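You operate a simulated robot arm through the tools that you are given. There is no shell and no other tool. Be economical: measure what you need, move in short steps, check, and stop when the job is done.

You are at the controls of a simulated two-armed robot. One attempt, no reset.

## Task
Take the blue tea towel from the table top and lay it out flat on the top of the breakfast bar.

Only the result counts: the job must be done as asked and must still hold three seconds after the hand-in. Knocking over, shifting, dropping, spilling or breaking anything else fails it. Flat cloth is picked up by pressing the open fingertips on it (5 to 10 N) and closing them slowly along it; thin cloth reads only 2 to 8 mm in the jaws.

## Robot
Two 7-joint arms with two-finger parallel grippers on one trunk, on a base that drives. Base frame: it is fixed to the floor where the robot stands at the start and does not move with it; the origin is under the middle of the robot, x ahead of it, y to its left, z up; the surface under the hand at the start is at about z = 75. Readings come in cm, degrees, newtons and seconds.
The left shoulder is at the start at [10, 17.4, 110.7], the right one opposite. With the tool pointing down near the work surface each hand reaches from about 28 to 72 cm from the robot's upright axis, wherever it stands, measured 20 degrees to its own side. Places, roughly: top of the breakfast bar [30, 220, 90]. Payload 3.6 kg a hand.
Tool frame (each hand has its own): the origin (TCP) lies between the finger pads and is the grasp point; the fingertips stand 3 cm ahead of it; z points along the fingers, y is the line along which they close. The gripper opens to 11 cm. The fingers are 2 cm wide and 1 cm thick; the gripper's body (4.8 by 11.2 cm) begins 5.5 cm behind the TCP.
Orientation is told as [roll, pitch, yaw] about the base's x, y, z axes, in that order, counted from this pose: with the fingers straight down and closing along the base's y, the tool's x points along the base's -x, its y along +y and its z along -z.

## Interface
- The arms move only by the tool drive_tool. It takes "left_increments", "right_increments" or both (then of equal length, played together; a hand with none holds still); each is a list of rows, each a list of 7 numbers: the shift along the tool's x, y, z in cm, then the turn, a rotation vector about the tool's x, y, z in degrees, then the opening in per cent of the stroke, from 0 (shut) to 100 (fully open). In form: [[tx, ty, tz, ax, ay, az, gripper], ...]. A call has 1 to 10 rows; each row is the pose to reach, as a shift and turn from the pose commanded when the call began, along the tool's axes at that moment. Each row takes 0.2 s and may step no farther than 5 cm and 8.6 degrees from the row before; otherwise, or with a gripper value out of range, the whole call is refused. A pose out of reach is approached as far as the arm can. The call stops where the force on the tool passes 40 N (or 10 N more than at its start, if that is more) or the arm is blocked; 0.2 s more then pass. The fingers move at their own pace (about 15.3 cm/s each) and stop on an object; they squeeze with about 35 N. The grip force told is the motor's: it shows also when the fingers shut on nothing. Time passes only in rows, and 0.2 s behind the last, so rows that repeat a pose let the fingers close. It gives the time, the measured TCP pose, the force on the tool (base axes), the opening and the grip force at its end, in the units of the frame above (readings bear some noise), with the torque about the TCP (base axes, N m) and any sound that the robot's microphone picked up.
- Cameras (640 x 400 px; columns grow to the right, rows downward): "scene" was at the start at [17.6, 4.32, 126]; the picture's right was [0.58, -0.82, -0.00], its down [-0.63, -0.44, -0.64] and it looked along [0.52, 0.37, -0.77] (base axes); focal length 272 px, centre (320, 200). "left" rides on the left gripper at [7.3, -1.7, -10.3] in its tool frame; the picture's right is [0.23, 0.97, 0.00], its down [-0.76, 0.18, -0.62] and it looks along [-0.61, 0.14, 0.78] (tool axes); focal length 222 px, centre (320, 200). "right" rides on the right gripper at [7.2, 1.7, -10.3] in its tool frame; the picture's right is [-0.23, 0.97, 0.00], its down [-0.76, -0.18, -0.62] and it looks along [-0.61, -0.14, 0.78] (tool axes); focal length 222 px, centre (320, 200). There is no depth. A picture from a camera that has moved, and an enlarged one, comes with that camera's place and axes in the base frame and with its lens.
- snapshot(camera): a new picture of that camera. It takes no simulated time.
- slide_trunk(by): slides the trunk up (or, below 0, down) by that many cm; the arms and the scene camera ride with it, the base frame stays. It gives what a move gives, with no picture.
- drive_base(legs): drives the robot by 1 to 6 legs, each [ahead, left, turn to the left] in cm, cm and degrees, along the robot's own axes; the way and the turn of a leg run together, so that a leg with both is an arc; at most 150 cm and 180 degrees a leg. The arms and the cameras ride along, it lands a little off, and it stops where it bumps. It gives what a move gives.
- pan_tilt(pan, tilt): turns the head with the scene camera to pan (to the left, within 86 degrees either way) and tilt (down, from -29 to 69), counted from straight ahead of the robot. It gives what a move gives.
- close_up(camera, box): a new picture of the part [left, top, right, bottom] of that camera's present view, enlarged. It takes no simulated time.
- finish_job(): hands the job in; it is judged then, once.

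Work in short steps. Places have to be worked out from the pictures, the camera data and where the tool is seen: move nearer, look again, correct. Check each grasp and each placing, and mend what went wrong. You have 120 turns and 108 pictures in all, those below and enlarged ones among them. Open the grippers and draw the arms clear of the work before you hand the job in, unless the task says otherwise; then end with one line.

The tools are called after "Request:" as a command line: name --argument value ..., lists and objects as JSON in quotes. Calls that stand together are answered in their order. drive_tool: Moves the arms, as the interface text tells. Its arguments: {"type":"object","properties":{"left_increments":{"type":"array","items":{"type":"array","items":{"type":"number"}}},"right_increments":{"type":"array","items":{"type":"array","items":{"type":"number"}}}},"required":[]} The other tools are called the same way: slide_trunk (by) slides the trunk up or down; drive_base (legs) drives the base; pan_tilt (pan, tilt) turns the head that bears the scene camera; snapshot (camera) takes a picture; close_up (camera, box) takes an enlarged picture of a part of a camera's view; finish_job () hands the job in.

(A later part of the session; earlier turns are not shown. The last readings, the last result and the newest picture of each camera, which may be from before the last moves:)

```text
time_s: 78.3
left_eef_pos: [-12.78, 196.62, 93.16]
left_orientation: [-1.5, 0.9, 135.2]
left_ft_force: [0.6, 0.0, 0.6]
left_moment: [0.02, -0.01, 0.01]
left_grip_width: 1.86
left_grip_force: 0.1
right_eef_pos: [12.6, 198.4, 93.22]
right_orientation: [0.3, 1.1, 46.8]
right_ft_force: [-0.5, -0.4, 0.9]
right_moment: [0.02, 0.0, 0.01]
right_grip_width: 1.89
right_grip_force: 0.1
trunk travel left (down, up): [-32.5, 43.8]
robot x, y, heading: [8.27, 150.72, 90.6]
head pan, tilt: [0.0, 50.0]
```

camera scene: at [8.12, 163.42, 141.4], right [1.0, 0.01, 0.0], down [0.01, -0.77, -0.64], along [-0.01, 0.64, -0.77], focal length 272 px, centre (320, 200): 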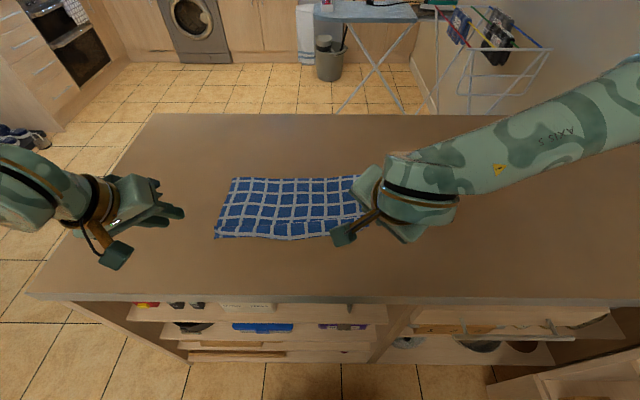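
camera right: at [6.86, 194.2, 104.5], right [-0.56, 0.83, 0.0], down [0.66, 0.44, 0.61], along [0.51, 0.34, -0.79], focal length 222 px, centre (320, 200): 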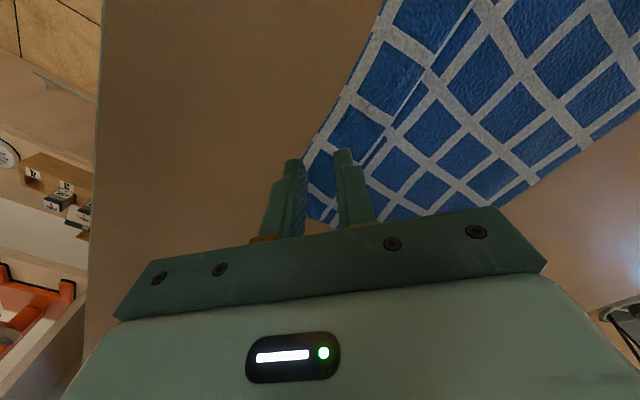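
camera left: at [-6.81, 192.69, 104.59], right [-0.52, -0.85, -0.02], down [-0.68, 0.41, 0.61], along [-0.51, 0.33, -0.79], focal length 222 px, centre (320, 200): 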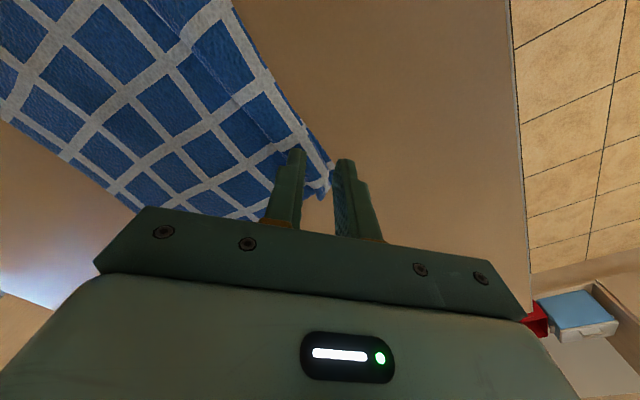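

Still barely in contact. I'll go 0.15 more and then close slowly.

Request:
drive_tool --left_increments '[[0, 0, 0.15, 0, 0, 0, 17], [0, 0, 0.15, 0, 0, 0, 14], [0, 0, 0.15, 0, 0, 0, 11], [0, 0, 0.15, 0, 0, 0, 8], [0, 0, 0.15, 0, 0, 0, 5], [0, 0, 0.15, 0, 0, 0, 2], [0, 0, 0.15, 0, 0, 0, 0], [0, 0, 0.15, 0, 0, 0, 0]]' --right_increments '[[0, 0, 0.15, 0, 0, 0, 17], [0, 0, 0.15, 0, 0, 0, 14], [0, 0, 0.15, 0, 0, 0, 11], [0, 0, 0.15, 0, 0, 0, 8], [0, 0, 0.15, 0, 0, 0, 5], [0, 0, 0.15, 0, 0, 0, 2], [0, 0, 0.15, 0, 0, 0, 0], [0, 0, 0.15, 0, 0, 0, 0]]'

Request:
drive_tool --left_increments '[[0, 0, -1, 0, 0, 0, 0], [0, 0, -2, 0, 0, 0, 0], [0, 0, -4, 0, 0, 0, 0]]' --right_increments '[[0, 0, -1, 0, 0, 0, 0], [0, 0, -2, 0, 0, 0, 0], [0, 0, -4, 0, 0, 0, 0]]'

Request:
snapshot --camera "left"

Request:
snapshot --camera "right"

Request:
snapshot --camera "scene"

```text
time_s: 80.1
left_eef_pos: [-12.93, 196.49, 92.96]
left_orientation: [-1.4, 0.9, 135.4]
left_ft_force: [-0.1, 0.1, -0.1]
left_moment: [-0.02, 0.0, 0.0]
left_grip_width: 0.01
left_grip_force: 34.9
right_eef_pos: [12.72, 198.47, 93.07]
right_orientation: [0.2, 1.1, 46.8]
right_ft_force: [-0.1, -0.3, -0.3]
right_moment: [0.03, 0.0, 0.01]
right_grip_width: 0.0
right_grip_force: 35.1
trunk travel left (down, up): [-32.5, 43.8]
robot x, y, heading: [8.24, 150.75, 90.2]
head pan, tilt: [0.0, 50.0]
```

```text
time_s: 80.9
left_eef_pos: [-12.88, 196.58, 97.06]
left_orientation: [-1.4, 0.8, 135.1]
left_ft_force: [0.4, 0.7, -0.5]
left_moment: [0.02, 0.0, 0.01]
left_grip_width: 0.01
left_grip_force: 35.3
right_eef_pos: [12.6, 198.44, 97.16]
right_orientation: [0.2, 1.0, 46.9]
right_ft_force: [-0.8, -0.1, 0.3]
right_moment: [0.01, 0.06, 0.0]
right_grip_width: 0.0
right_grip_force: 34.7
trunk travel left (down, up): [-32.5, 43.8]
robot x, y, heading: [8.39, 150.59, 90.4]
head pan, tilt: [0.0, 50.0]
```

```text
54 pictures are left
camera left: at [-6.82, 192.58, 107.67], right [-0.52, -0.85, -0.02], down [-0.68, 0.41, 0.61], along [-0.51, 0.33, -0.79], focal length 222 px, centre (320, 200)
```

left: 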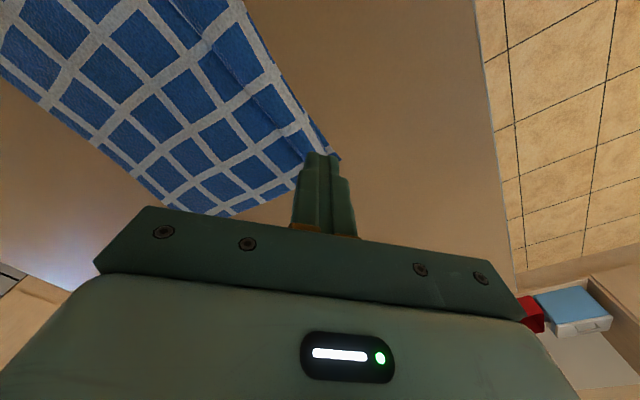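

```text
53 pictures are left
camera right: at [6.63, 194.31, 107.62], right [-0.56, 0.83, 0.0], down [0.66, 0.44, 0.61], along [0.5, 0.34, -0.79], focal length 222 px, centre (320, 200)
```

right: 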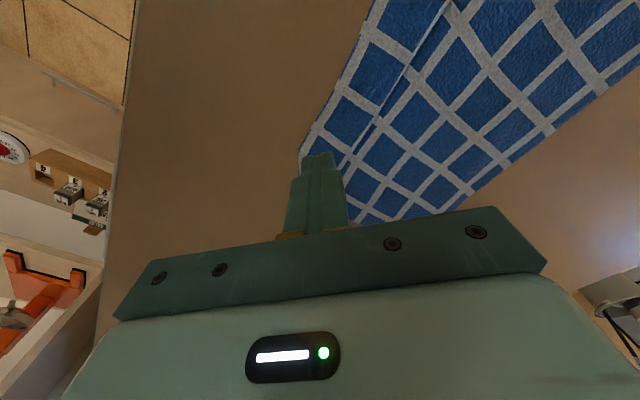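

```text
52 pictures are left
camera scene: at [8.11, 165.18, 136.33], right [1.0, 0.01, 0.0], down [0.01, -0.77, -0.64], along [-0.01, 0.64, -0.77], focal length 272 px, centre (320, 200)
```

scene: 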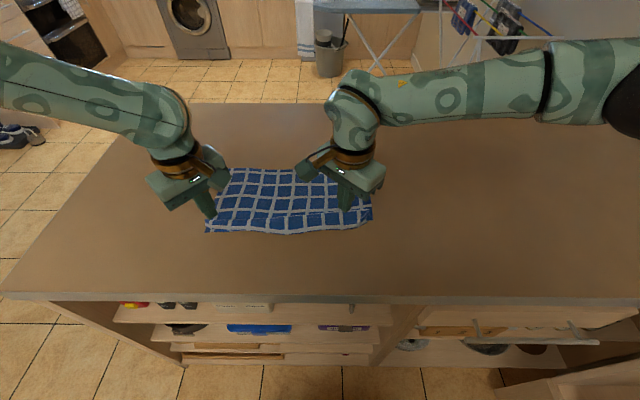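

The fingers closed on nothing, with no pressing force, so the bar is a little lower than 90. I'll reopen and go down in small steps until I feel contact.

Request:
drive_tool --left_increments '[[0, 0, 0, 0, 0, 0, 17], [0, 0, 2, 0, 0, 0, 17], [0, 0, 3.5, 0, 0, 0, 17], [0, 0, 4.15, 0, 0, 0, 17], [0, 0, 4.3, 0, 0, 0, 17]]' --right_increments '[[0, 0, 0, 0, 0, 0, 17], [0, 0, 2, 0, 0, 0, 17], [0, 0, 3.5, 0, 0, 0, 17], [0, 0, 4.15, 0, 0, 0, 17], [0, 0, 4.3, 0, 0, 0, 17]]'

Request:
drive_tool --left_increments '[[0, 0, 0.12, 0, 0, 0, 17]]' --right_increments '[[0, 0, 0.12, 0, 0, 0, 17]]'

```text
time_s: 82.1
left_eef_pos: [-12.79, 196.6, 92.71]
left_orientation: [-1.4, 0.9, 135.2]
left_ft_force: [0.0, 0.6, 0.0]
left_moment: [0.04, -0.02, 0.02]
left_grip_width: 1.89
left_grip_force: 0.1
right_eef_pos: [12.67, 198.39, 92.8]
right_orientation: [0.3, 1.1, 46.9]
right_ft_force: [0.0, -0.4, -0.1]
right_moment: [-0.03, -0.01, 0.02]
right_grip_width: 1.86
right_grip_force: 0.1
trunk travel left (down, up): [-32.5, 43.8]
robot x, y, heading: [8.25, 151.0, 90.6]
head pan, tilt: [0.0, 50.0]
```

```text
time_s: 82.5
left_eef_pos: [-12.93, 196.64, 92.5]
left_orientation: [-1.4, 0.9, 135.2]
left_ft_force: [-0.5, 0.2, -0.3]
left_moment: [0.02, 0.01, 0.0]
left_grip_width: 1.86
left_grip_force: 0.1
right_eef_pos: [12.59, 198.52, 92.61]
right_orientation: [0.3, 1.1, 46.8]
right_ft_force: [-0.6, -0.7, 1.0]
right_moment: [0.01, 0.0, -0.01]
right_grip_width: 1.84
right_grip_force: 0.1
trunk travel left (down, up): [-32.5, 43.8]
robot x, y, heading: [8.38, 150.75, 90.5]
head pan, tilt: [0.0, 50.0]
```

No contact yet, so I'll continue down in fine steps.

Request:
drive_tool --left_increments '[[0, 0, 0.15, 0, 0, 0, 17]]' --right_increments '[[0, 0, 0.15, 0, 0, 0, 17]]'

Request:
drive_tool --left_increments '[[0, 0, 0.15, 0, 0, 0, 17]]' --right_increments '[[0, 0, 0.15, 0, 0, 0, 17]]'

Request:
drive_tool --left_increments '[[0, 0, 0.12, 0, 0, 0, 17]]' --right_increments '[[0, 0, 0.12, 0, 0, 0, 17]]'

```text
time_s: 82.9
left_eef_pos: [-12.85, 196.71, 92.41]
left_orientation: [-1.4, 0.9, 135.2]
left_ft_force: [-0.9, -0.4, -0.4]
left_moment: [0.0, 0.01, -0.05]
left_grip_width: 1.87
left_grip_force: 0.0
right_eef_pos: [12.62, 198.4, 92.4]
right_orientation: [0.3, 1.1, 46.9]
right_ft_force: [-0.2, 0.6, 0.3]
right_moment: [0.01, -0.02, 0.0]
right_grip_width: 1.89
right_grip_force: 0.0
trunk travel left (down, up): [-32.5, 43.8]
robot x, y, heading: [8.66, 150.53, 90.6]
head pan, tilt: [0.0, 50.0]
```

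```text
time_s: 83.3
left_eef_pos: [-12.83, 196.64, 92.29]
left_orientation: [-1.3, 0.9, 135.3]
left_ft_force: [0.1, 0.1, 0.6]
left_moment: [-0.02, 0.01, -0.01]
left_grip_width: 1.89
left_grip_force: 0.1
right_eef_pos: [12.61, 198.49, 92.33]
right_orientation: [0.3, 1.2, 47.0]
right_ft_force: [0.3, 0.0, 0.0]
right_moment: [-0.01, -0.01, -0.01]
right_grip_width: 1.87
right_grip_force: 0.1
trunk travel left (down, up): [-32.5, 43.8]
robot x, y, heading: [8.24, 150.84, 90.6]
head pan, tilt: [0.0, 50.0]
```

```text
time_s: 83.7
left_eef_pos: [-12.91, 196.71, 92.09]
left_orientation: [-1.4, 0.8, 135.3]
left_ft_force: [0.2, 0.0, 0.5]
left_moment: [0.0, -0.03, 0.01]
left_grip_width: 1.86
left_grip_force: 0.0
right_eef_pos: [12.73, 198.58, 92.19]
right_orientation: [0.3, 1.1, 46.9]
right_ft_force: [0.3, 0.2, 0.4]
right_moment: [-0.01, 0.05, 0.03]
right_grip_width: 1.87
right_grip_force: 0.0
trunk travel left (down, up): [-32.5, 43.8]
robot x, y, heading: [8.31, 150.88, 90.4]
head pan, tilt: [0.0, 50.0]
```

Still free at tip z≈89.1, so the bar top is lower than I thought. Continuing down.

Request:
drive_tool --left_increments '[[0, 0, 0.1, 0, 0, 0, 17], [0, 0, 0.2, 0, 0, 0, 17]]' --right_increments '[[0, 0, 0.1, 0, 0, 0, 17], [0, 0, 0.2, 0, 0, 0, 17]]'

Request:
close_up --camera "left" --box '[240, 100, 400, 200]'

Request:
close_up --camera "right" --box '[240, 100, 400, 200]'

```text
time_s: 84.3
left_eef_pos: [-12.73, 196.63, 91.91]
left_orientation: [-1.4, 0.9, 135.3]
left_ft_force: [-0.1, 0.0, 0.5]
left_moment: [0.0, -0.02, -0.01]
left_grip_width: 1.91
left_grip_force: 0.0
right_eef_pos: [12.6, 198.54, 92.16]
right_orientation: [0.2, 1.1, 46.9]
right_ft_force: [1.0, -0.3, -0.1]
right_moment: [0.01, 0.0, 0.02]
right_grip_width: 1.87
right_grip_force: 0.1
trunk travel left (down, up): [-32.5, 43.8]
robot x, y, heading: [8.37, 150.85, 90.7]
head pan, tilt: [0.0, 50.0]
```

```text
4.00 times, centred on (320, 150) of left
camera zoom: at [-6.64, 192.72, 102.59], right [-0.52, -0.85, -0.02], down [-0.68, 0.41, 0.61], along [-0.51, 0.33, -0.79], focal length 888 px, centre (320, 400)
```

zoom: 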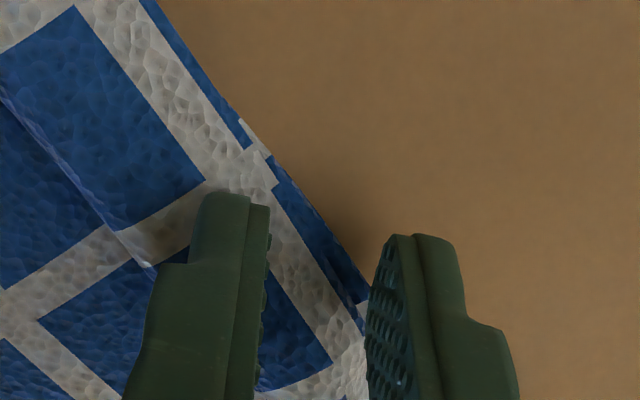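

```text
4.00 times, centred on (320, 150) of right
camera zoom: at [6.62, 194.43, 102.46], right [-0.56, 0.83, 0.0], down [0.66, 0.44, 0.61], along [0.51, 0.34, -0.79], focal length 888 px, centre (320, 400)
```

zoom: 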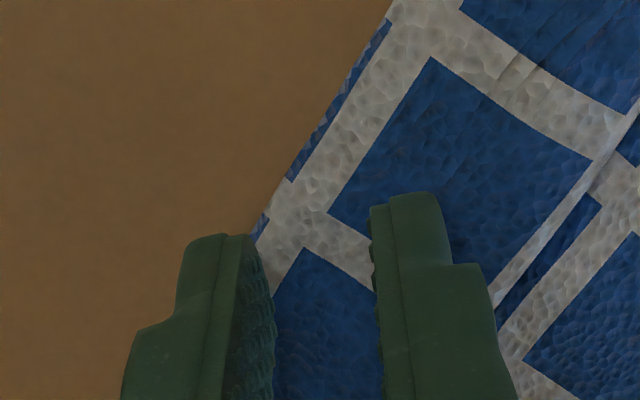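

The fingers are placed well over the strip. I'll continue down until contact.

Request:
drive_tool --left_increments '[[0, 0, 0.12, 0, 0, 0, 17], [0, 0, 0.22, 0, 0, 0, 17]]' --right_increments '[[0, 0, 0.12, 0, 0, 0, 17], [0, 0, 0.22, 0, 0, 0, 17]]'

Request:
drive_tool --left_increments '[[0, 0, 0.1, 0, 0, 0, 17], [0, 0, 0.18, 0, 0, 0, 17]]' --right_increments '[[0, 0, 0.1, 0, 0, 0, 17], [0, 0, 0.18, 0, 0, 0, 17]]'

```text
time_s: 84.9
left_eef_pos: [-12.9, 196.6, 91.75]
left_orientation: [-1.4, 0.8, 135.4]
left_ft_force: [1.1, 0.0, -0.1]
left_moment: [-0.01, -0.04, -0.02]
left_grip_width: 1.88
left_grip_force: 0.0
right_eef_pos: [12.64, 198.57, 91.83]
right_orientation: [0.3, 1.0, 47.0]
right_ft_force: [-0.2, 0.3, -0.7]
right_moment: [0.02, 0.01, 0.01]
right_grip_width: 1.85
right_grip_force: 0.0
trunk travel left (down, up): [-32.5, 43.8]
robot x, y, heading: [8.17, 151.35, 90.5]
head pan, tilt: [0.0, 50.0]
```

```text
time_s: 85.5
left_eef_pos: [-12.81, 196.59, 91.46]
left_orientation: [-1.3, 0.9, 135.3]
left_ft_force: [0.7, 0.4, -0.6]
left_moment: [0.0, -0.03, 0.01]
left_grip_width: 1.87
left_grip_force: 0.0
right_eef_pos: [12.61, 198.41, 91.57]
right_orientation: [0.3, 1.1, 46.9]
right_ft_force: [1.4, -0.2, 0.1]
right_moment: [-0.01, 0.02, 0.01]
right_grip_width: 1.88
right_grip_force: 0.0
trunk travel left (down, up): [-32.5, 43.8]
robot x, y, heading: [8.3, 150.81, 90.7]
head pan, tilt: [0.0, 50.0]
```

Still no contact at tip z≈88.5. Continuing.

Request:
drive_tool --left_increments '[[0, 0, 0.12, 0, 0, 0, 17], [0, 0, 0.24, 0, 0, 0, 17]]' --right_increments '[[0, 0, 0.12, 0, 0, 0, 17], [0, 0, 0.24, 0, 0, 0, 17]]'

Request:
drive_tool --left_increments '[[0, 0, 0.1, 0, 0, 0, 17], [0, 0, 0.2, 0, 0, 0, 17]]' --right_increments '[[0, 0, 0.1, 0, 0, 0, 17], [0, 0, 0.2, 0, 0, 0, 17]]'

Request:
drive_tool --left_increments '[[0, 0, 0.1, 0, 0, 0, 17], [0, 0, 0.18, 0, 0, 0, 17]]' --right_increments '[[0, 0, 0.1, 0, 0, 0, 17], [0, 0, 0.18, 0, 0, 0, 17]]'

```text
time_s: 86.1
left_eef_pos: [-12.81, 196.63, 91.27]
left_orientation: [-1.5, 1.0, 135.2]
left_ft_force: [-0.1, -0.4, 1.0]
left_moment: [0.02, 0.02, -0.01]
left_grip_width: 1.84
left_grip_force: 0.0
right_eef_pos: [12.78, 198.5, 91.45]
right_orientation: [0.3, 1.1, 46.9]
right_ft_force: [-0.8, -0.6, -0.9]
right_moment: [0.0, 0.02, 0.02]
right_grip_width: 1.89
right_grip_force: 0.0
trunk travel left (down, up): [-32.5, 43.8]
robot x, y, heading: [8.51, 150.55, 90.7]
head pan, tilt: [0.0, 50.0]
```

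```text
time_s: 86.7
left_eef_pos: [-12.79, 196.64, 91.16]
left_orientation: [-1.6, 0.8, 135.3]
left_ft_force: [-1.0, -0.9, 10.3]
left_moment: [0.16, -0.04, 0.02]
left_grip_width: 1.81
left_grip_force: 0.0
right_eef_pos: [12.73, 198.4, 91.24]
right_orientation: [0.5, 1.1, 46.8]
right_ft_force: [-0.2, 0.0, 2.7]
right_moment: [0.1, 0.03, -0.02]
right_grip_width: 1.87
right_grip_force: 0.2
trunk travel left (down, up): [-32.5, 43.8]
robot x, y, heading: [8.77, 150.86, 90.7]
head pan, tilt: [0.0, 50.0]
```

```text
time_s: 87.3
left_eef_pos: [-12.73, 196.58, 91.14]
left_orientation: [-1.7, 0.7, 135.3]
left_ft_force: [-4.8, 1.9, 27.0]
left_moment: [0.4, 0.0, 0.09]
left_grip_width: 1.8
left_grip_force: 0.0
right_eef_pos: [12.54, 198.36, 91.15]
right_orientation: [0.5, 1.1, 46.9]
right_ft_force: [1.0, 2.2, 9.7]
right_moment: [0.19, 0.01, -0.03]
right_grip_width: 1.91
right_grip_force: 0.1
trunk travel left (down, up): [-32.5, 43.8]
robot x, y, heading: [8.0, 150.72, 90.8]
head pan, tilt: [0.0, 50.0]
```

Contact at last: left 27 N and right 10 N, so the bar top is at about z=88. I'll back the left off a little and check the finger placement before closing.

Request:
drive_tool --left_increments '[[0, 0, -0.15, 0, 0, 0, 17]]'

Request:
close_up --camera "left" --box '[240, 100, 400, 200]'

Request:
close_up --camera "right" --box '[240, 100, 400, 200]'

```text
time_s: 87.7
left_eef_pos: [-12.85, 196.42, 91.24]
left_orientation: [-1.5, 0.7, 135.3]
left_ft_force: [-1.8, 3.3, 17.5]
left_moment: [0.28, -0.04, 0.01]
left_grip_width: 1.91
left_grip_force: 0.4
right_eef_pos: [12.59, 198.37, 91.3]
right_orientation: [0.4, 1.0, 46.9]
right_ft_force: [1.0, 1.9, 16.9]
right_moment: [0.31, 0.08, -0.03]
right_grip_width: 1.91
right_grip_force: 0.4
trunk travel left (down, up): [-32.5, 43.8]
robot x, y, heading: [7.68, 150.59, 90.5]
head pan, tilt: [0.0, 50.0]
```

```text
4.00 times, centred on (320, 150) of left
camera zoom: at [-6.6, 192.58, 101.83], right [-0.52, -0.85, -0.02], down [-0.68, 0.4, 0.61], along [-0.51, 0.33, -0.79], focal length 888 px, centre (320, 400)
```

zoom: 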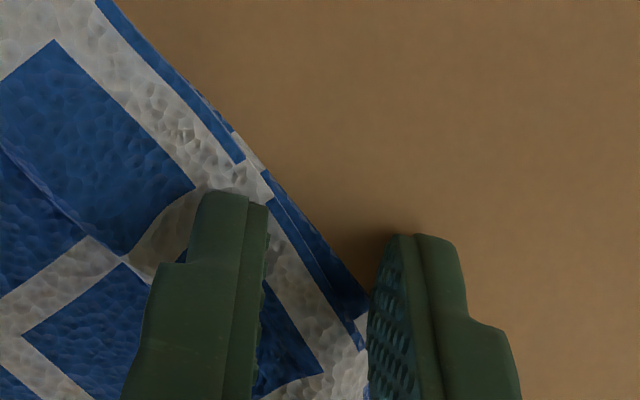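

```text
4.00 times, centred on (320, 150) of right
camera zoom: at [6.63, 194.29, 101.64], right [-0.56, 0.83, 0.0], down [0.66, 0.44, 0.61], along [0.5, 0.34, -0.79], focal length 888 px, centre (320, 400)
```

zoom: 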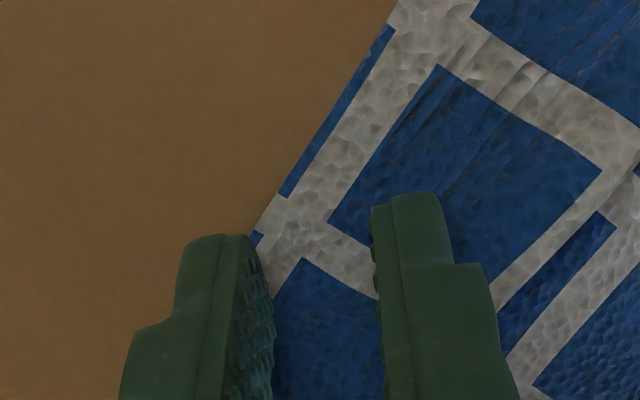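

The top layer's own hem is visible at the near edge (white line plus blue border), with a lower layer peeking out beneath. That confirms the Z-fold, so I'll close slowly and lift a little.

Request:
drive_tool --left_increments '[[0, 0, -0.05, 0, 0, 0, 15], [0, 0, -0.05, 0, 0, 0, 12], [0, 0, -0.05, 0, 0, 0, 9], [0, 0, -0.05, 0, 0, 0, 6], [0, 0, -0.05, 0, 0, 0, 3], [0, 0, -0.05, 0, 0, 0, 0], [0, 0, -0.05, 0, 0, 0, 0]]' --right_increments '[[0, 0, -0.05, 0, 0, 0, 15], [0, 0, -0.05, 0, 0, 0, 12], [0, 0, -0.05, 0, 0, 0, 9], [0, 0, -0.05, 0, 0, 0, 6], [0, 0, -0.05, 0, 0, 0, 3], [0, 0, -0.05, 0, 0, 0, 0], [0, 0, -0.05, 0, 0, 0, 0]]'

Request:
drive_tool --left_increments '[[0, 0, -1, 0, 0, 0, 0], [0, 0, -2, 0, 0, 0, 0]]' --right_increments '[[0, 0, -1, 0, 0, 0, 0], [0, 0, -2, 0, 0, 0, 0]]'

Request:
close_up --camera "left" --box '[200, 60, 400, 185]'

Request:
close_up --camera "right" --box '[240, 60, 440, 185]'

Request:
close_up --camera "scene" --box '[160, 120, 440, 295]'

```text
time_s: 89.3
left_eef_pos: [-12.8, 196.54, 91.19]
left_orientation: [-1.6, 0.8, 135.4]
left_ft_force: [5.0, 0.2, 6.0]
left_moment: [0.04, -0.09, -0.05]
left_grip_width: 0.13
left_grip_force: 35.1
right_eef_pos: [12.5, 198.37, 91.23]
right_orientation: [0.4, 1.0, 46.9]
right_ft_force: [-5.5, -0.5, 21.7]
right_moment: [0.19, 0.18, 0.01]
right_grip_width: 0.17
right_grip_force: 34.3
trunk travel left (down, up): [-32.5, 43.8]
robot x, y, heading: [8.44, 150.62, 90.8]
head pan, tilt: [0.0, 50.0]
```

```text
time_s: 89.9
left_eef_pos: [-12.9, 196.52, 93.13]
left_orientation: [-1.3, 0.8, 135.3]
left_ft_force: [1.0, -0.3, 0.4]
left_moment: [0.04, -0.04, -0.03]
left_grip_width: 0.13
left_grip_force: 35.5
right_eef_pos: [12.64, 198.4, 93.0]
right_orientation: [0.3, 1.1, 46.8]
right_ft_force: [-1.9, 0.3, 0.4]
right_moment: [0.01, 0.07, -0.02]
right_grip_width: 0.18
right_grip_force: 34.5
trunk travel left (down, up): [-32.5, 43.8]
robot x, y, heading: [8.22, 150.82, 90.7]
head pan, tilt: [0.0, 50.0]
```

```text
3.20 times, centred on (300, 122) of left
camera zoom: at [-6.72, 192.67, 103.78], right [-0.52, -0.85, -0.02], down [-0.68, 0.41, 0.61], along [-0.51, 0.33, -0.79], focal length 711 px, centre (384, 448)
```

zoom: 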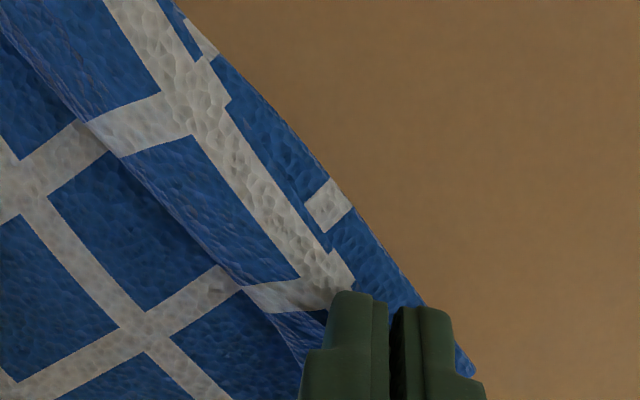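

```text
3.20 times, centred on (340, 122) of right
camera zoom: at [6.67, 194.37, 103.44], right [-0.55, 0.83, 0.0], down [0.66, 0.44, 0.61], along [0.51, 0.34, -0.79], focal length 711 px, centre (256, 448)
```

zoom: 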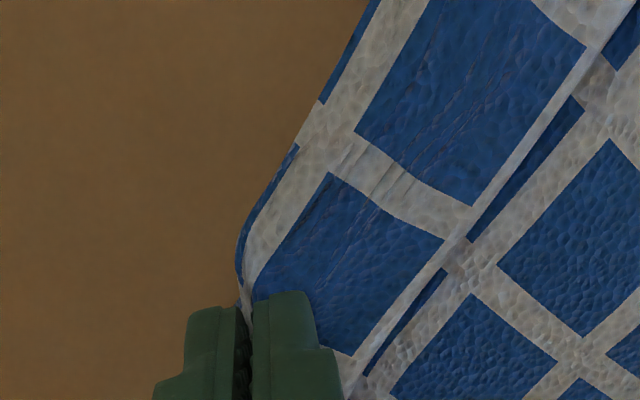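

```text
2.29 times, centred on (300, 208) of scene
camera zoom: at [8.1, 165.23, 136.31], right [1.0, 0.01, 0.0], down [0.01, -0.77, -0.64], along [-0.01, 0.64, -0.77], focal length 622 px, centre (366, 183)
```

zoom: 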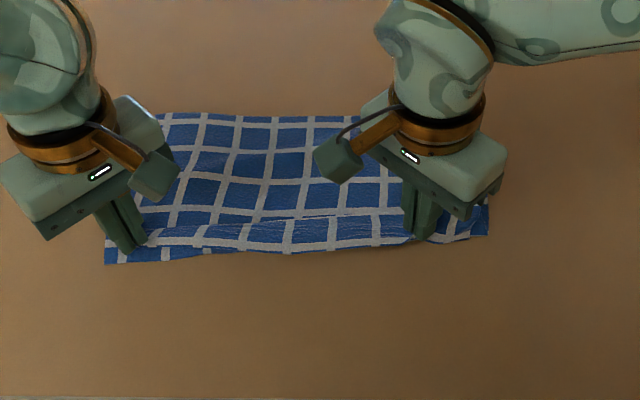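

Both hands hold just the top hem layer, with the lower layer still lying on the bar. I'll pull back 5 cm gently to draw out the fold.

Request:
drive_tool --left_increments '[[0.7, 0.71, 0, 0, 0, 0, 0], [1.4, 1.42, 0, 0, 0, 0, 0], [2.1, 2.13, 0, 0, 0, 0, 0], [2.8, 2.84, 0, 0, 0, 0, 0], [3.5, 3.55, 0, 0, 0, 0, 0]]' --right_increments '[[0.73, -0.68, 0, 0, 0, 0, 0], [1.46, -1.36, 0, 0, 0, 0, 0], [2.19, -2.04, 0, 0, 0, 0, 0], [2.92, -2.72, 0, 0, 0, 0, 0], [3.65, -3.4, 0, 0, 0, 0, 0]]'

Request:
close_up --camera "scene" --box '[160, 120, 440, 295]'

```text
time_s: 91.1
left_eef_pos: [-12.75, 191.55, 93.21]
left_orientation: [-1.5, 0.9, 135.4]
left_ft_force: [0.7, -0.2, 0.0]
left_moment: [0.03, -0.03, 0.0]
left_grip_width: 0.13
left_grip_force: 34.8
right_eef_pos: [12.73, 193.46, 93.2]
right_orientation: [0.3, 1.1, 46.8]
right_ft_force: [-1.3, 0.8, -0.5]
right_moment: [-0.02, 0.04, -0.01]
right_grip_width: 0.18
right_grip_force: 35.0
trunk travel left (down, up): [-32.5, 43.8]
robot x, y, heading: [8.34, 150.7, 90.7]
head pan, tilt: [0.0, 50.0]
```

```text
2.29 times, centred on (300, 208) of scene
camera zoom: at [8.11, 165.24, 136.32], right [1.0, 0.01, 0.0], down [0.01, -0.77, -0.64], along [-0.01, 0.64, -0.77], focal length 622 px, centre (366, 183)
```

zoom: 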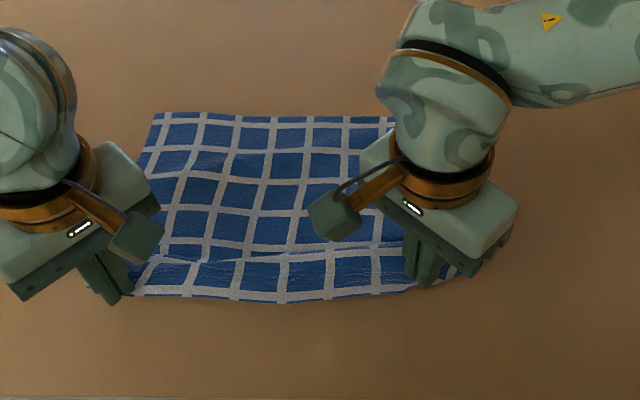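

The fold is opening and the far hem hasn't moved (y≈215.5). I'll pull 1.8 cm more while lowering slightly.

Request:
drive_tool --left_increments '[[0.42, 0.43, 0, 0, 0, 0, 0], [0.84, 0.85, 0.3, 0, 0, 0, 0], [1.27, 1.28, 0.6, 0, 0, 0, 0]]' --right_increments '[[0.44, -0.41, 0, 0, 0, 0, 0], [0.88, -0.82, 0.3, 0, 0, 0, 0], [1.31, -1.23, 0.6, 0, 0, 0, 0]]'

Request:
close_up --camera "scene" --box '[160, 120, 440, 295]'

Request:
snapshot --camera "left"

Request:
snapshot --camera "right"

```text
time_s: 91.9
left_eef_pos: [-12.9, 189.78, 92.44]
left_orientation: [-1.4, 0.9, 135.3]
left_ft_force: [0.7, -0.3, 0.8]
left_moment: [-0.01, -0.01, -0.01]
left_grip_width: 0.13
left_grip_force: 34.8
right_eef_pos: [12.61, 191.63, 92.44]
right_orientation: [0.3, 1.0, 46.9]
right_ft_force: [-1.3, 0.0, -0.3]
right_moment: [0.0, 0.06, 0.02]
right_grip_width: 0.16
right_grip_force: 35.3
trunk travel left (down, up): [-32.5, 43.8]
robot x, y, heading: [8.78, 150.72, 90.5]
head pan, tilt: [0.0, 50.0]
```

```text
2.29 times, centred on (300, 208) of scene
camera zoom: at [8.1, 165.25, 136.32], right [1.0, 0.01, 0.0], down [0.01, -0.77, -0.64], along [-0.01, 0.64, -0.77], focal length 622 px, centre (366, 183)
```

zoom: 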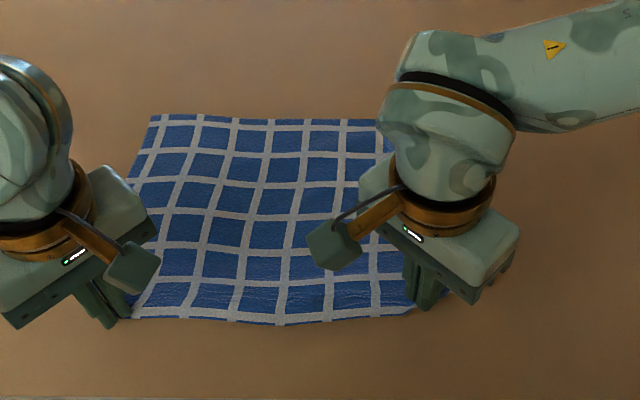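

```text
42 pictures are left
camera left: at [-6.7, 185.93, 103.12], right [-0.52, -0.85, -0.02], down [-0.68, 0.41, 0.61], along [-0.51, 0.33, -0.79], focal length 222 px, centre (320, 200)
```

left: 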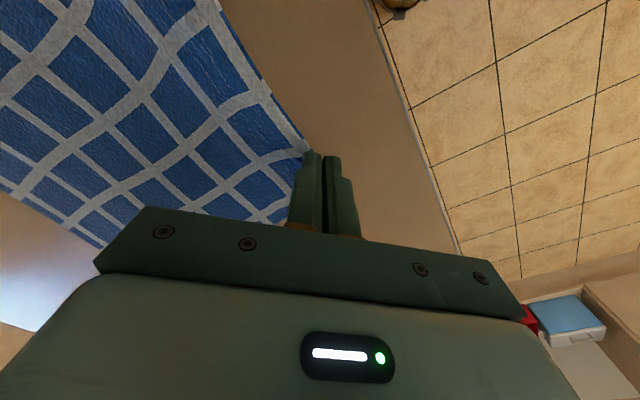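

```text
41 pictures are left
camera right: at [6.65, 187.62, 102.99], right [-0.56, 0.83, 0.0], down [0.66, 0.44, 0.61], along [0.5, 0.34, -0.79], focal length 222 px, centre (320, 200)
```

right: 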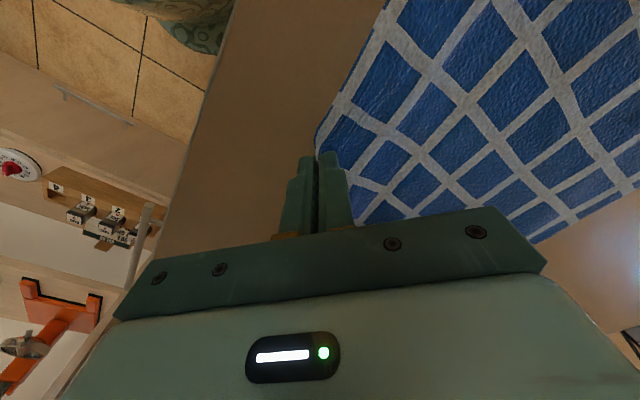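

The fold is gone and the cloth lies smooth. I'll lower the hem to the bar, open slowly, and lift straight up.

Request:
drive_tool --left_increments '[[0, 0, 0.5, 0, 0, 0, 0], [0, 0, 1.05, 0, 0, 0, 0], [0, 0, 1.1, 0, 0, 0, 4], [0, 0, 1.1, 0, 0, 0, 8], [0, 0, 1.1, 0, 0, 0, 12], [0, 0, 1.1, 0, 0, 0, 16], [0, 0, 1.1, 0, 0, 0, 16]]' --right_increments '[[0, 0, 0.5, 0, 0, 0, 0], [0, 0, 1.05, 0, 0, 0, 0], [0, 0, 1.1, 0, 0, 0, 4], [0, 0, 1.1, 0, 0, 0, 8], [0, 0, 1.1, 0, 0, 0, 12], [0, 0, 1.1, 0, 0, 0, 16], [0, 0, 1.1, 0, 0, 0, 16]]'

Request:
drive_tool --left_increments '[[0, 0, -2, 0, 0, 0, 16], [0, 0, -6, 0, 0, 0, 16], [0, 0, -10, 0, 0, 0, 16]]' --right_increments '[[0, 0, -2, 0, 0, 0, 16], [0, 0, -6, 0, 0, 0, 16], [0, 0, -10, 0, 0, 0, 16]]'

Request:
slide_trunk --by 15

Request:
snapshot --camera "scene"

Request:
snapshot --camera "left"

Request:
snapshot --camera "right"

```text
time_s: 93.5
left_eef_pos: [-12.84, 189.79, 91.42]
left_orientation: [-1.4, 0.9, 135.4]
left_ft_force: [-0.1, -0.2, -0.2]
left_moment: [0.02, 0.03, 0.0]
left_grip_width: 1.78
left_grip_force: 0.1
right_eef_pos: [12.73, 191.67, 91.44]
right_orientation: [0.3, 1.1, 47.0]
right_ft_force: [0.3, 0.4, 0.5]
right_moment: [-0.02, 0.0, -0.02]
right_grip_width: 1.77
right_grip_force: 0.1
trunk travel left (down, up): [-32.5, 43.8]
robot x, y, heading: [8.07, 150.75, 90.6]
head pan, tilt: [0.0, 50.0]
```

```text
time_s: 94.3
left_eef_pos: [-13.18, 189.62, 101.4]
left_orientation: [-1.5, 0.8, 135.2]
left_ft_force: [0.8, -0.9, -0.1]
left_moment: [-0.02, 0.05, 0.02]
left_grip_width: 1.74
left_grip_force: 0.0
right_eef_pos: [12.8, 191.55, 101.55]
right_orientation: [0.3, 1.1, 46.9]
right_ft_force: [0.6, 0.1, 0.5]
right_moment: [0.01, 0.04, -0.03]
right_grip_width: 1.75
right_grip_force: 0.1
trunk travel left (down, up): [-32.5, 43.8]
robot x, y, heading: [8.75, 150.78, 90.4]
head pan, tilt: [0.0, 50.0]
```

```text
time_s: 96.1
left_eef_pos: [-13.15, 189.79, 116.37]
left_orientation: [-1.4, 1.0, 135.3]
left_ft_force: [0.0, 0.1, 0.9]
left_moment: [-0.02, -0.03, -0.02]
left_grip_width: 1.75
left_grip_force: 0.1
right_eef_pos: [12.69, 191.77, 116.39]
right_orientation: [0.2, 1.1, 46.8]
right_ft_force: [-0.6, -0.1, -0.4]
right_moment: [-0.04, 0.0, -0.02]
right_grip_width: 1.78
right_grip_force: 0.0
trunk travel left (down, up): [-47.5, 28.8]
robot x, y, heading: [8.32, 150.69, 90.6]
head pan, tilt: [0.0, 50.0]
```

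```text
40 pictures are left
camera scene: at [8.14, 161.15, 151.45], right [1.0, 0.01, 0.0], down [0.01, -0.77, -0.64], along [-0.01, 0.64, -0.77], focal length 272 px, centre (320, 200)
```

scene: 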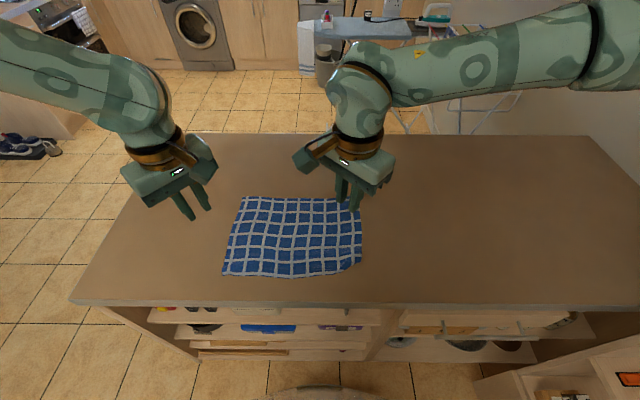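

```text
39 pictures are left
camera left: at [-6.95, 185.9, 126.98], right [-0.52, -0.85, -0.02], down [-0.68, 0.41, 0.61], along [-0.51, 0.33, -0.79], focal length 222 px, centre (320, 200)
```

left: 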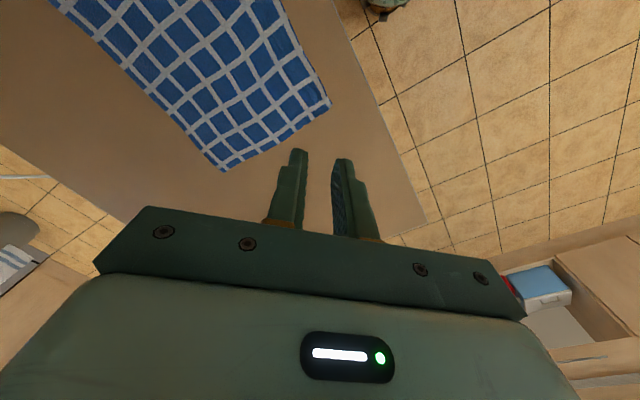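

```text
38 pictures are left
camera right: at [6.78, 187.76, 126.84], right [-0.56, 0.83, 0.0], down [0.66, 0.44, 0.61], along [0.51, 0.34, -0.79], focal length 222 px, centre (320, 200)
```

right: 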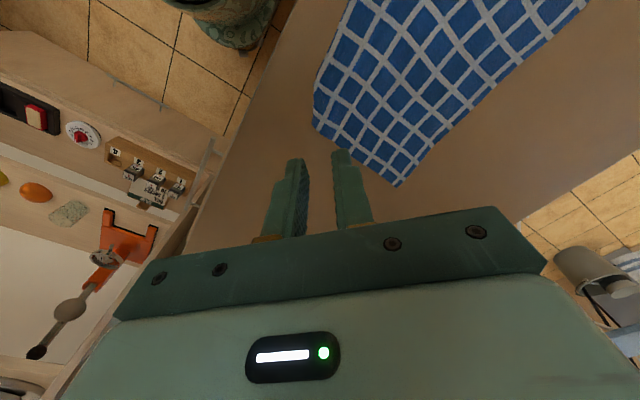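

Nearly flat. I'll enlarge to check the surface and the near-right corner.

Request:
close_up --camera "scene" --box '[210, 190, 380, 295]'

Request:
close_up --camera "right" --box '[290, 70, 450, 190]'

Request:
close_up --camera "scene" --box '[315, 235, 380, 280]'

```text
3.76 times, centred on (295, 242) of scene
camera zoom: at [8.14, 161.15, 151.45], right [1.0, 0.01, 0.0], down [0.01, -0.77, -0.64], along [-0.01, 0.64, -0.77], focal length 1024 px, centre (414, 40)
```

zoom: 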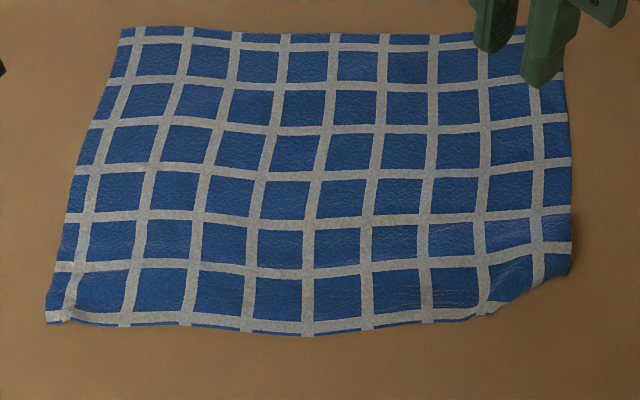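

```text
3.33 times, centred on (370, 130) of right
camera zoom: at [6.78, 187.76, 126.84], right [-0.56, 0.83, 0.0], down [0.66, 0.44, 0.61], along [0.51, 0.34, -0.79], focal length 740 px, centre (153, 433)
```

zoom: 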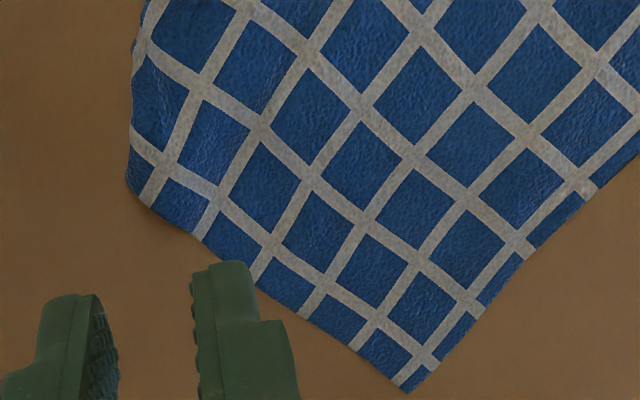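

```text
8.89 times, centred on (348, 258) of scene
camera zoom: at [8.14, 161.15, 151.45], right [1.0, 0.01, 0.0], down [0.01, -0.77, -0.64], along [-0.01, 0.64, -0.77], focal length 2417 px, centre (76, -311)
```

zoom: 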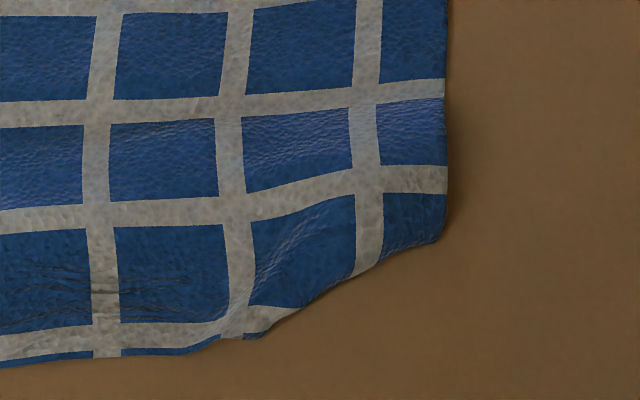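

Everything is flat except the near-right corner, which is tucked under in a triangle of about 5×3.5 cm. I'll re-pinch the hem beside it with the right hand, lift so the corner drops free, and lay it outward again.

Request:
slide_trunk --by -15

Request:
drive_tool --right_increments '[[0, 0, 4, 0, 0, 0, 17], [0.3, 0.3, 8, 0, 0, 0, 17], [0.3, 0.3, 9.9, 0, 0, 0, 17], [0.3, 0.3, 10.1, 0, 0, 0, 17]]'

Request:
drive_tool --right_increments '[[0, 0, 0.1, 0, 0, 0, 17], [0, 0, 0.2, 0, 0, 0, 17]]'

Request:
close_up --camera "right" --box '[240, 80, 400, 190]'

```text
time_s: 97.8
left_eef_pos: [-13.11, 189.72, 101.39]
left_orientation: [-1.5, 0.8, 135.3]
left_ft_force: [0.4, -1.3, -0.2]
left_moment: [0.07, 0.01, -0.01]
left_grip_width: 1.79
left_grip_force: 0.1
right_eef_pos: [12.85, 191.7, 101.43]
right_orientation: [0.3, 1.1, 46.8]
right_ft_force: [0.3, 0.5, 0.0]
right_moment: [0.02, 0.0, 0.02]
right_grip_width: 1.76
right_grip_force: 0.1
trunk travel left (down, up): [-32.5, 43.8]
robot x, y, heading: [8.01, 150.66, 90.5]
head pan, tilt: [0.0, 50.0]
```

```text
time_s: 98.8
left_eef_pos: [-13.04, 189.7, 101.39]
left_orientation: [-1.4, 0.8, 135.3]
left_ft_force: [0.1, 0.1, -0.1]
left_moment: [0.02, -0.01, -0.01]
left_grip_width: 1.73
left_grip_force: 0.1
right_eef_pos: [12.25, 191.53, 91.44]
right_orientation: [0.3, 1.1, 47.0]
right_ft_force: [0.2, -0.3, 0.7]
right_moment: [0.0, 0.02, 0.01]
right_grip_width: 1.89
right_grip_force: 0.1
trunk travel left (down, up): [-32.5, 43.8]
robot x, y, heading: [8.43, 150.5, 90.5]
head pan, tilt: [0.0, 50.0]
```

```text
time_s: 99.4
left_eef_pos: [-12.96, 189.81, 101.41]
left_orientation: [-1.4, 1.0, 135.4]
left_ft_force: [0.3, 0.7, 0.2]
left_moment: [-0.03, 0.01, 0.01]
left_grip_width: 1.74
left_grip_force: 0.0
right_eef_pos: [12.15, 191.59, 91.25]
right_orientation: [0.2, 1.1, 46.9]
right_ft_force: [1.5, -0.2, 3.5]
right_moment: [-0.01, -0.06, 0.0]
right_grip_width: 1.86
right_grip_force: 0.3
trunk travel left (down, up): [-32.5, 43.8]
robot x, y, heading: [8.3, 150.8, 90.4]
head pan, tilt: [0.0, 50.0]
```

```text
3.64 times, centred on (320, 135) of right
camera zoom: at [6.21, 187.56, 101.64], right [-0.56, 0.83, 0.0], down [0.66, 0.44, 0.61], along [0.5, 0.34, -0.79], focal length 808 px, centre (320, 436)
```

zoom: 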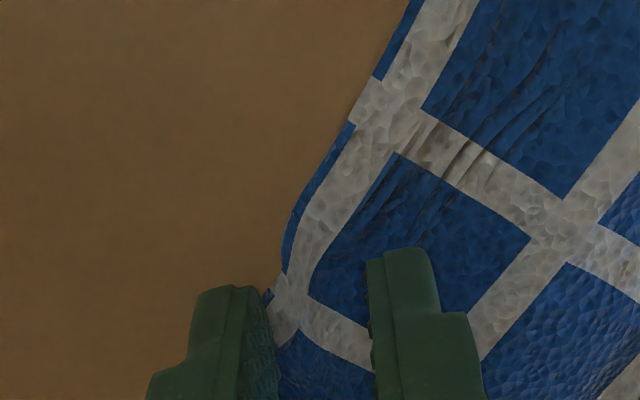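

The pinch would sit right at the start of the fold. I'll shift 1.2 cm left along the hem, press, close, and lift 8 cm.

Request:
drive_tool --right_increments '[[0, 0, -0.6, 0, 0, 0, 17], [0.82, 0.88, -0.6, 0, 0, 0, 17], [0.82, 0.88, -0.1, 0, 0, 0, 17], [0.82, 0.88, 0.08, 0, 0, 0, 17], [0.82, 0.88, 0.08, 0, 0, 0, 13], [0.82, 0.88, 0.08, 0, 0, 0, 9], [0.82, 0.88, 0.08, 0, 0, 0, 5], [0.82, 0.88, 0.08, 0, 0, 0, 2], [0.82, 0.88, 0.08, 0, 0, 0, 0], [0.82, 0.88, 0.08, 0, 0, 0, 0]]'

Request:
drive_tool --right_increments '[[0, 0, -2, 0, 0, 0, 0], [0, 0, -4, 0, 0, 0, 0], [0, 0, -6, 0, 0, 0, 0], [0, 0, -8, 0, 0, 0, 0]]'

Request:
close_up --camera "scene" --box '[200, 150, 400, 275]'

Request:
snapshot --camera "right"

```text
time_s: 101.6
left_eef_pos: [-13.0, 189.61, 101.38]
left_orientation: [-1.5, 0.8, 135.3]
left_ft_force: [-0.6, -0.5, 0.5]
left_moment: [0.01, 0.01, 0.02]
left_grip_width: 1.79
left_grip_force: 0.1
right_eef_pos: [10.99, 191.68, 91.31]
right_orientation: [0.4, 1.1, 46.9]
right_ft_force: [1.3, 0.5, 20.7]
right_moment: [0.03, -0.11, 0.02]
right_grip_width: 0.01
right_grip_force: 35.3
trunk travel left (down, up): [-32.5, 43.8]
robot x, y, heading: [8.54, 150.89, 90.9]
head pan, tilt: [0.0, 50.0]
```

```text
time_s: 102.6
left_eef_pos: [-12.94, 189.65, 101.37]
left_orientation: [-1.5, 0.8, 135.3]
left_ft_force: [-0.2, 1.1, 0.6]
left_moment: [-0.02, 0.04, 0.01]
left_grip_width: 1.75
left_grip_force: 0.1
right_eef_pos: [11.24, 191.73, 98.98]
right_orientation: [0.2, 1.1, 46.9]
right_ft_force: [-0.3, -0.1, -0.4]
right_moment: [-0.04, 0.0, 0.0]
right_grip_width: 0.0
right_grip_force: 35.2
trunk travel left (down, up): [-32.5, 43.8]
robot x, y, heading: [8.32, 150.98, 90.5]
head pan, tilt: [0.0, 50.0]
```

```text
3.20 times, centred on (300, 212) of scene
camera zoom: at [8.1, 165.23, 136.32], right [1.0, 0.01, 0.0], down [0.01, -0.77, -0.64], along [-0.01, 0.64, -0.77], focal length 870 px, centre (384, 160)
```

zoom: 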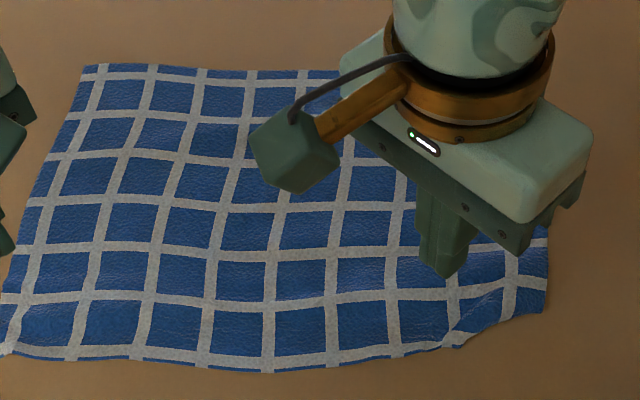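

```text
32 pictures are left
camera right: at [5.14, 187.65, 109.5], right [-0.56, 0.83, 0.0], down [0.66, 0.44, 0.61], along [0.51, 0.34, -0.79], focal length 222 px, centre (320, 200)
```

right: 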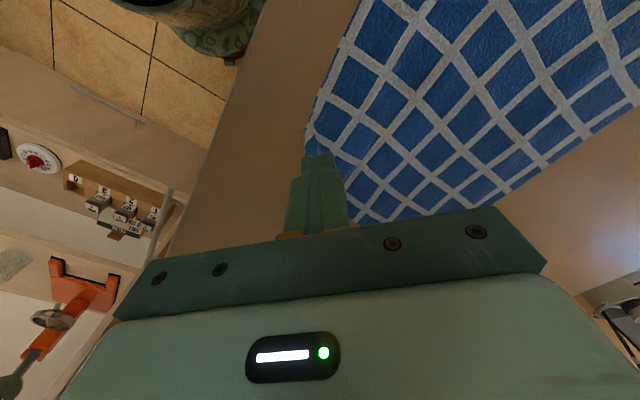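

The pinch slipped off (width 0) and the cloth is unchanged. I'll retry slightly further inside the hem with a wider opening and a firmer press before closing.

Request:
drive_tool --right_increments '[[-0.23, 0.49, 0, 0, 0, 0, 28], [-0.23, 0.49, 4, 0, 0, 0, 28], [-0.23, 0.49, 7, 0, 0, 0, 28], [-0.23, 0.49, 7.7, 0, 0, 0, 28]]'

Request:
drive_tool --right_increments '[[0, 0, 0.1, 0, 0, 0, 28], [0, 0, 0.2, 0, 0, 0, 28]]'

```text
time_s: 103.6
left_eef_pos: [-13.13, 189.74, 101.45]
left_orientation: [-1.4, 0.9, 135.3]
left_ft_force: [-0.3, 0.5, -0.4]
left_moment: [-0.02, 0.01, -0.01]
left_grip_width: 1.77
left_grip_force: 0.1
right_eef_pos: [10.77, 192.16, 91.32]
right_orientation: [0.2, 1.1, 46.8]
right_ft_force: [0.2, -0.1, 0.5]
right_moment: [-0.01, 0.03, 0.02]
right_grip_width: 3.06
right_grip_force: 0.1
trunk travel left (down, up): [-32.5, 43.8]
robot x, y, heading: [8.33, 150.92, 90.6]
head pan, tilt: [0.0, 50.0]
```

```text
time_s: 104.2
left_eef_pos: [-13.1, 189.8, 101.44]
left_orientation: [-1.4, 0.8, 135.3]
left_ft_force: [0.2, -0.3, 0.5]
left_moment: [0.01, -0.03, 0.0]
left_grip_width: 1.77
left_grip_force: 0.1
right_eef_pos: [10.74, 192.15, 91.38]
right_orientation: [0.3, 1.1, 46.9]
right_ft_force: [0.2, 1.2, 5.5]
right_moment: [-0.01, -0.09, -0.01]
right_grip_width: 3.11
right_grip_force: 0.1
trunk travel left (down, up): [-32.5, 43.8]
robot x, y, heading: [8.08, 151.13, 90.7]
head pan, tilt: [0.0, 50.0]
```

Contact reads 5.5 N. I'll press 0.1 cm more and close slowly.

Request:
drive_tool --right_increments '[[0, 0, 0.1, 0, 0, 0, 28], [0, 0, 0.1, 0, 0, 0, 24], [0, 0, 0.1, 0, 0, 0, 20], [0, 0, 0.1, 0, 0, 0, 17], [0, 0, 0.1, 0, 0, 0, 13], [0, 0, 0.1, 0, 0, 0, 10], [0, 0, 0.1, 0, 0, 0, 7], [0, 0, 0.1, 0, 0, 0, 3], [0, 0, 0.1, 0, 0, 0, 0], [0, 0, 0.1, 0, 0, 0, 0]]'

```text
time_s: 106.4
left_eef_pos: [-13.0, 189.64, 101.49]
left_orientation: [-1.4, 0.8, 135.4]
left_ft_force: [0.4, -0.5, 0.2]
left_moment: [-0.01, 0.02, 0.03]
left_grip_width: 1.76
left_grip_force: 0.1
right_eef_pos: [10.82, 191.98, 91.21]
right_orientation: [0.4, 1.1, 47.0]
right_ft_force: [1.4, -1.7, 24.1]
right_moment: [0.01, -0.21, 0.0]
right_grip_width: 0.24
right_grip_force: 35.3
trunk travel left (down, up): [-32.5, 43.8]
robot x, y, heading: [8.17, 150.87, 90.6]
head pan, tilt: [0.0, 50.0]
```

It's gripped (2.4 mm). I'll lift 8 cm and look.

Request:
drive_tool --right_increments '[[0, 0, -2, 0, 0, 0, 0], [0, 0, -4, 0, 0, 0, 0], [0, 0, -6, 0, 0, 0, 0], [0, 0, -8, 0, 0, 0, 0]]'

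Request:
close_up --camera "scene" --box '[200, 150, 400, 275]'

Request:
snapshot --camera "right"

```text
time_s: 107.4
left_eef_pos: [-13.18, 189.73, 101.38]
left_orientation: [-1.4, 0.8, 135.3]
left_ft_force: [0.5, 0.8, 0.4]
left_moment: [0.02, 0.03, 0.01]
left_grip_width: 1.78
left_grip_force: 0.0
right_eef_pos: [10.92, 192.23, 99.22]
right_orientation: [0.3, 1.1, 46.8]
right_ft_force: [-0.2, 0.2, -0.2]
right_moment: [-0.02, -0.01, 0.01]
right_grip_width: 0.2
right_grip_force: 35.0
trunk travel left (down, up): [-32.5, 43.8]
robot x, y, heading: [7.9, 150.88, 90.3]
head pan, tilt: [0.0, 50.0]
```

```text
3.20 times, centred on (300, 212) of scene
camera zoom: at [8.1, 165.23, 136.32], right [1.0, 0.01, 0.0], down [0.01, -0.77, -0.64], along [-0.01, 0.64, -0.77], focal length 870 px, centre (384, 160)
```

zoom: 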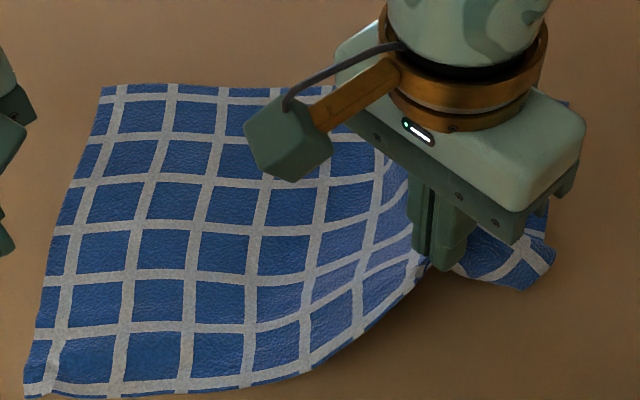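

```text
30 pictures are left
camera right: at [4.88, 188.18, 109.58], right [-0.56, 0.83, 0.0], down [0.66, 0.44, 0.61], along [0.51, 0.34, -0.79], focal length 222 px, centre (320, 200)
```

right: 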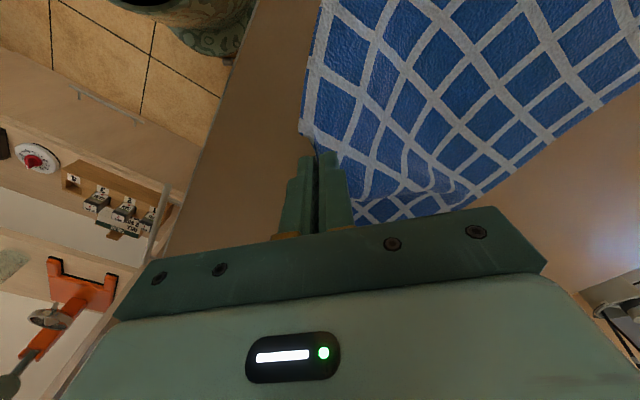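

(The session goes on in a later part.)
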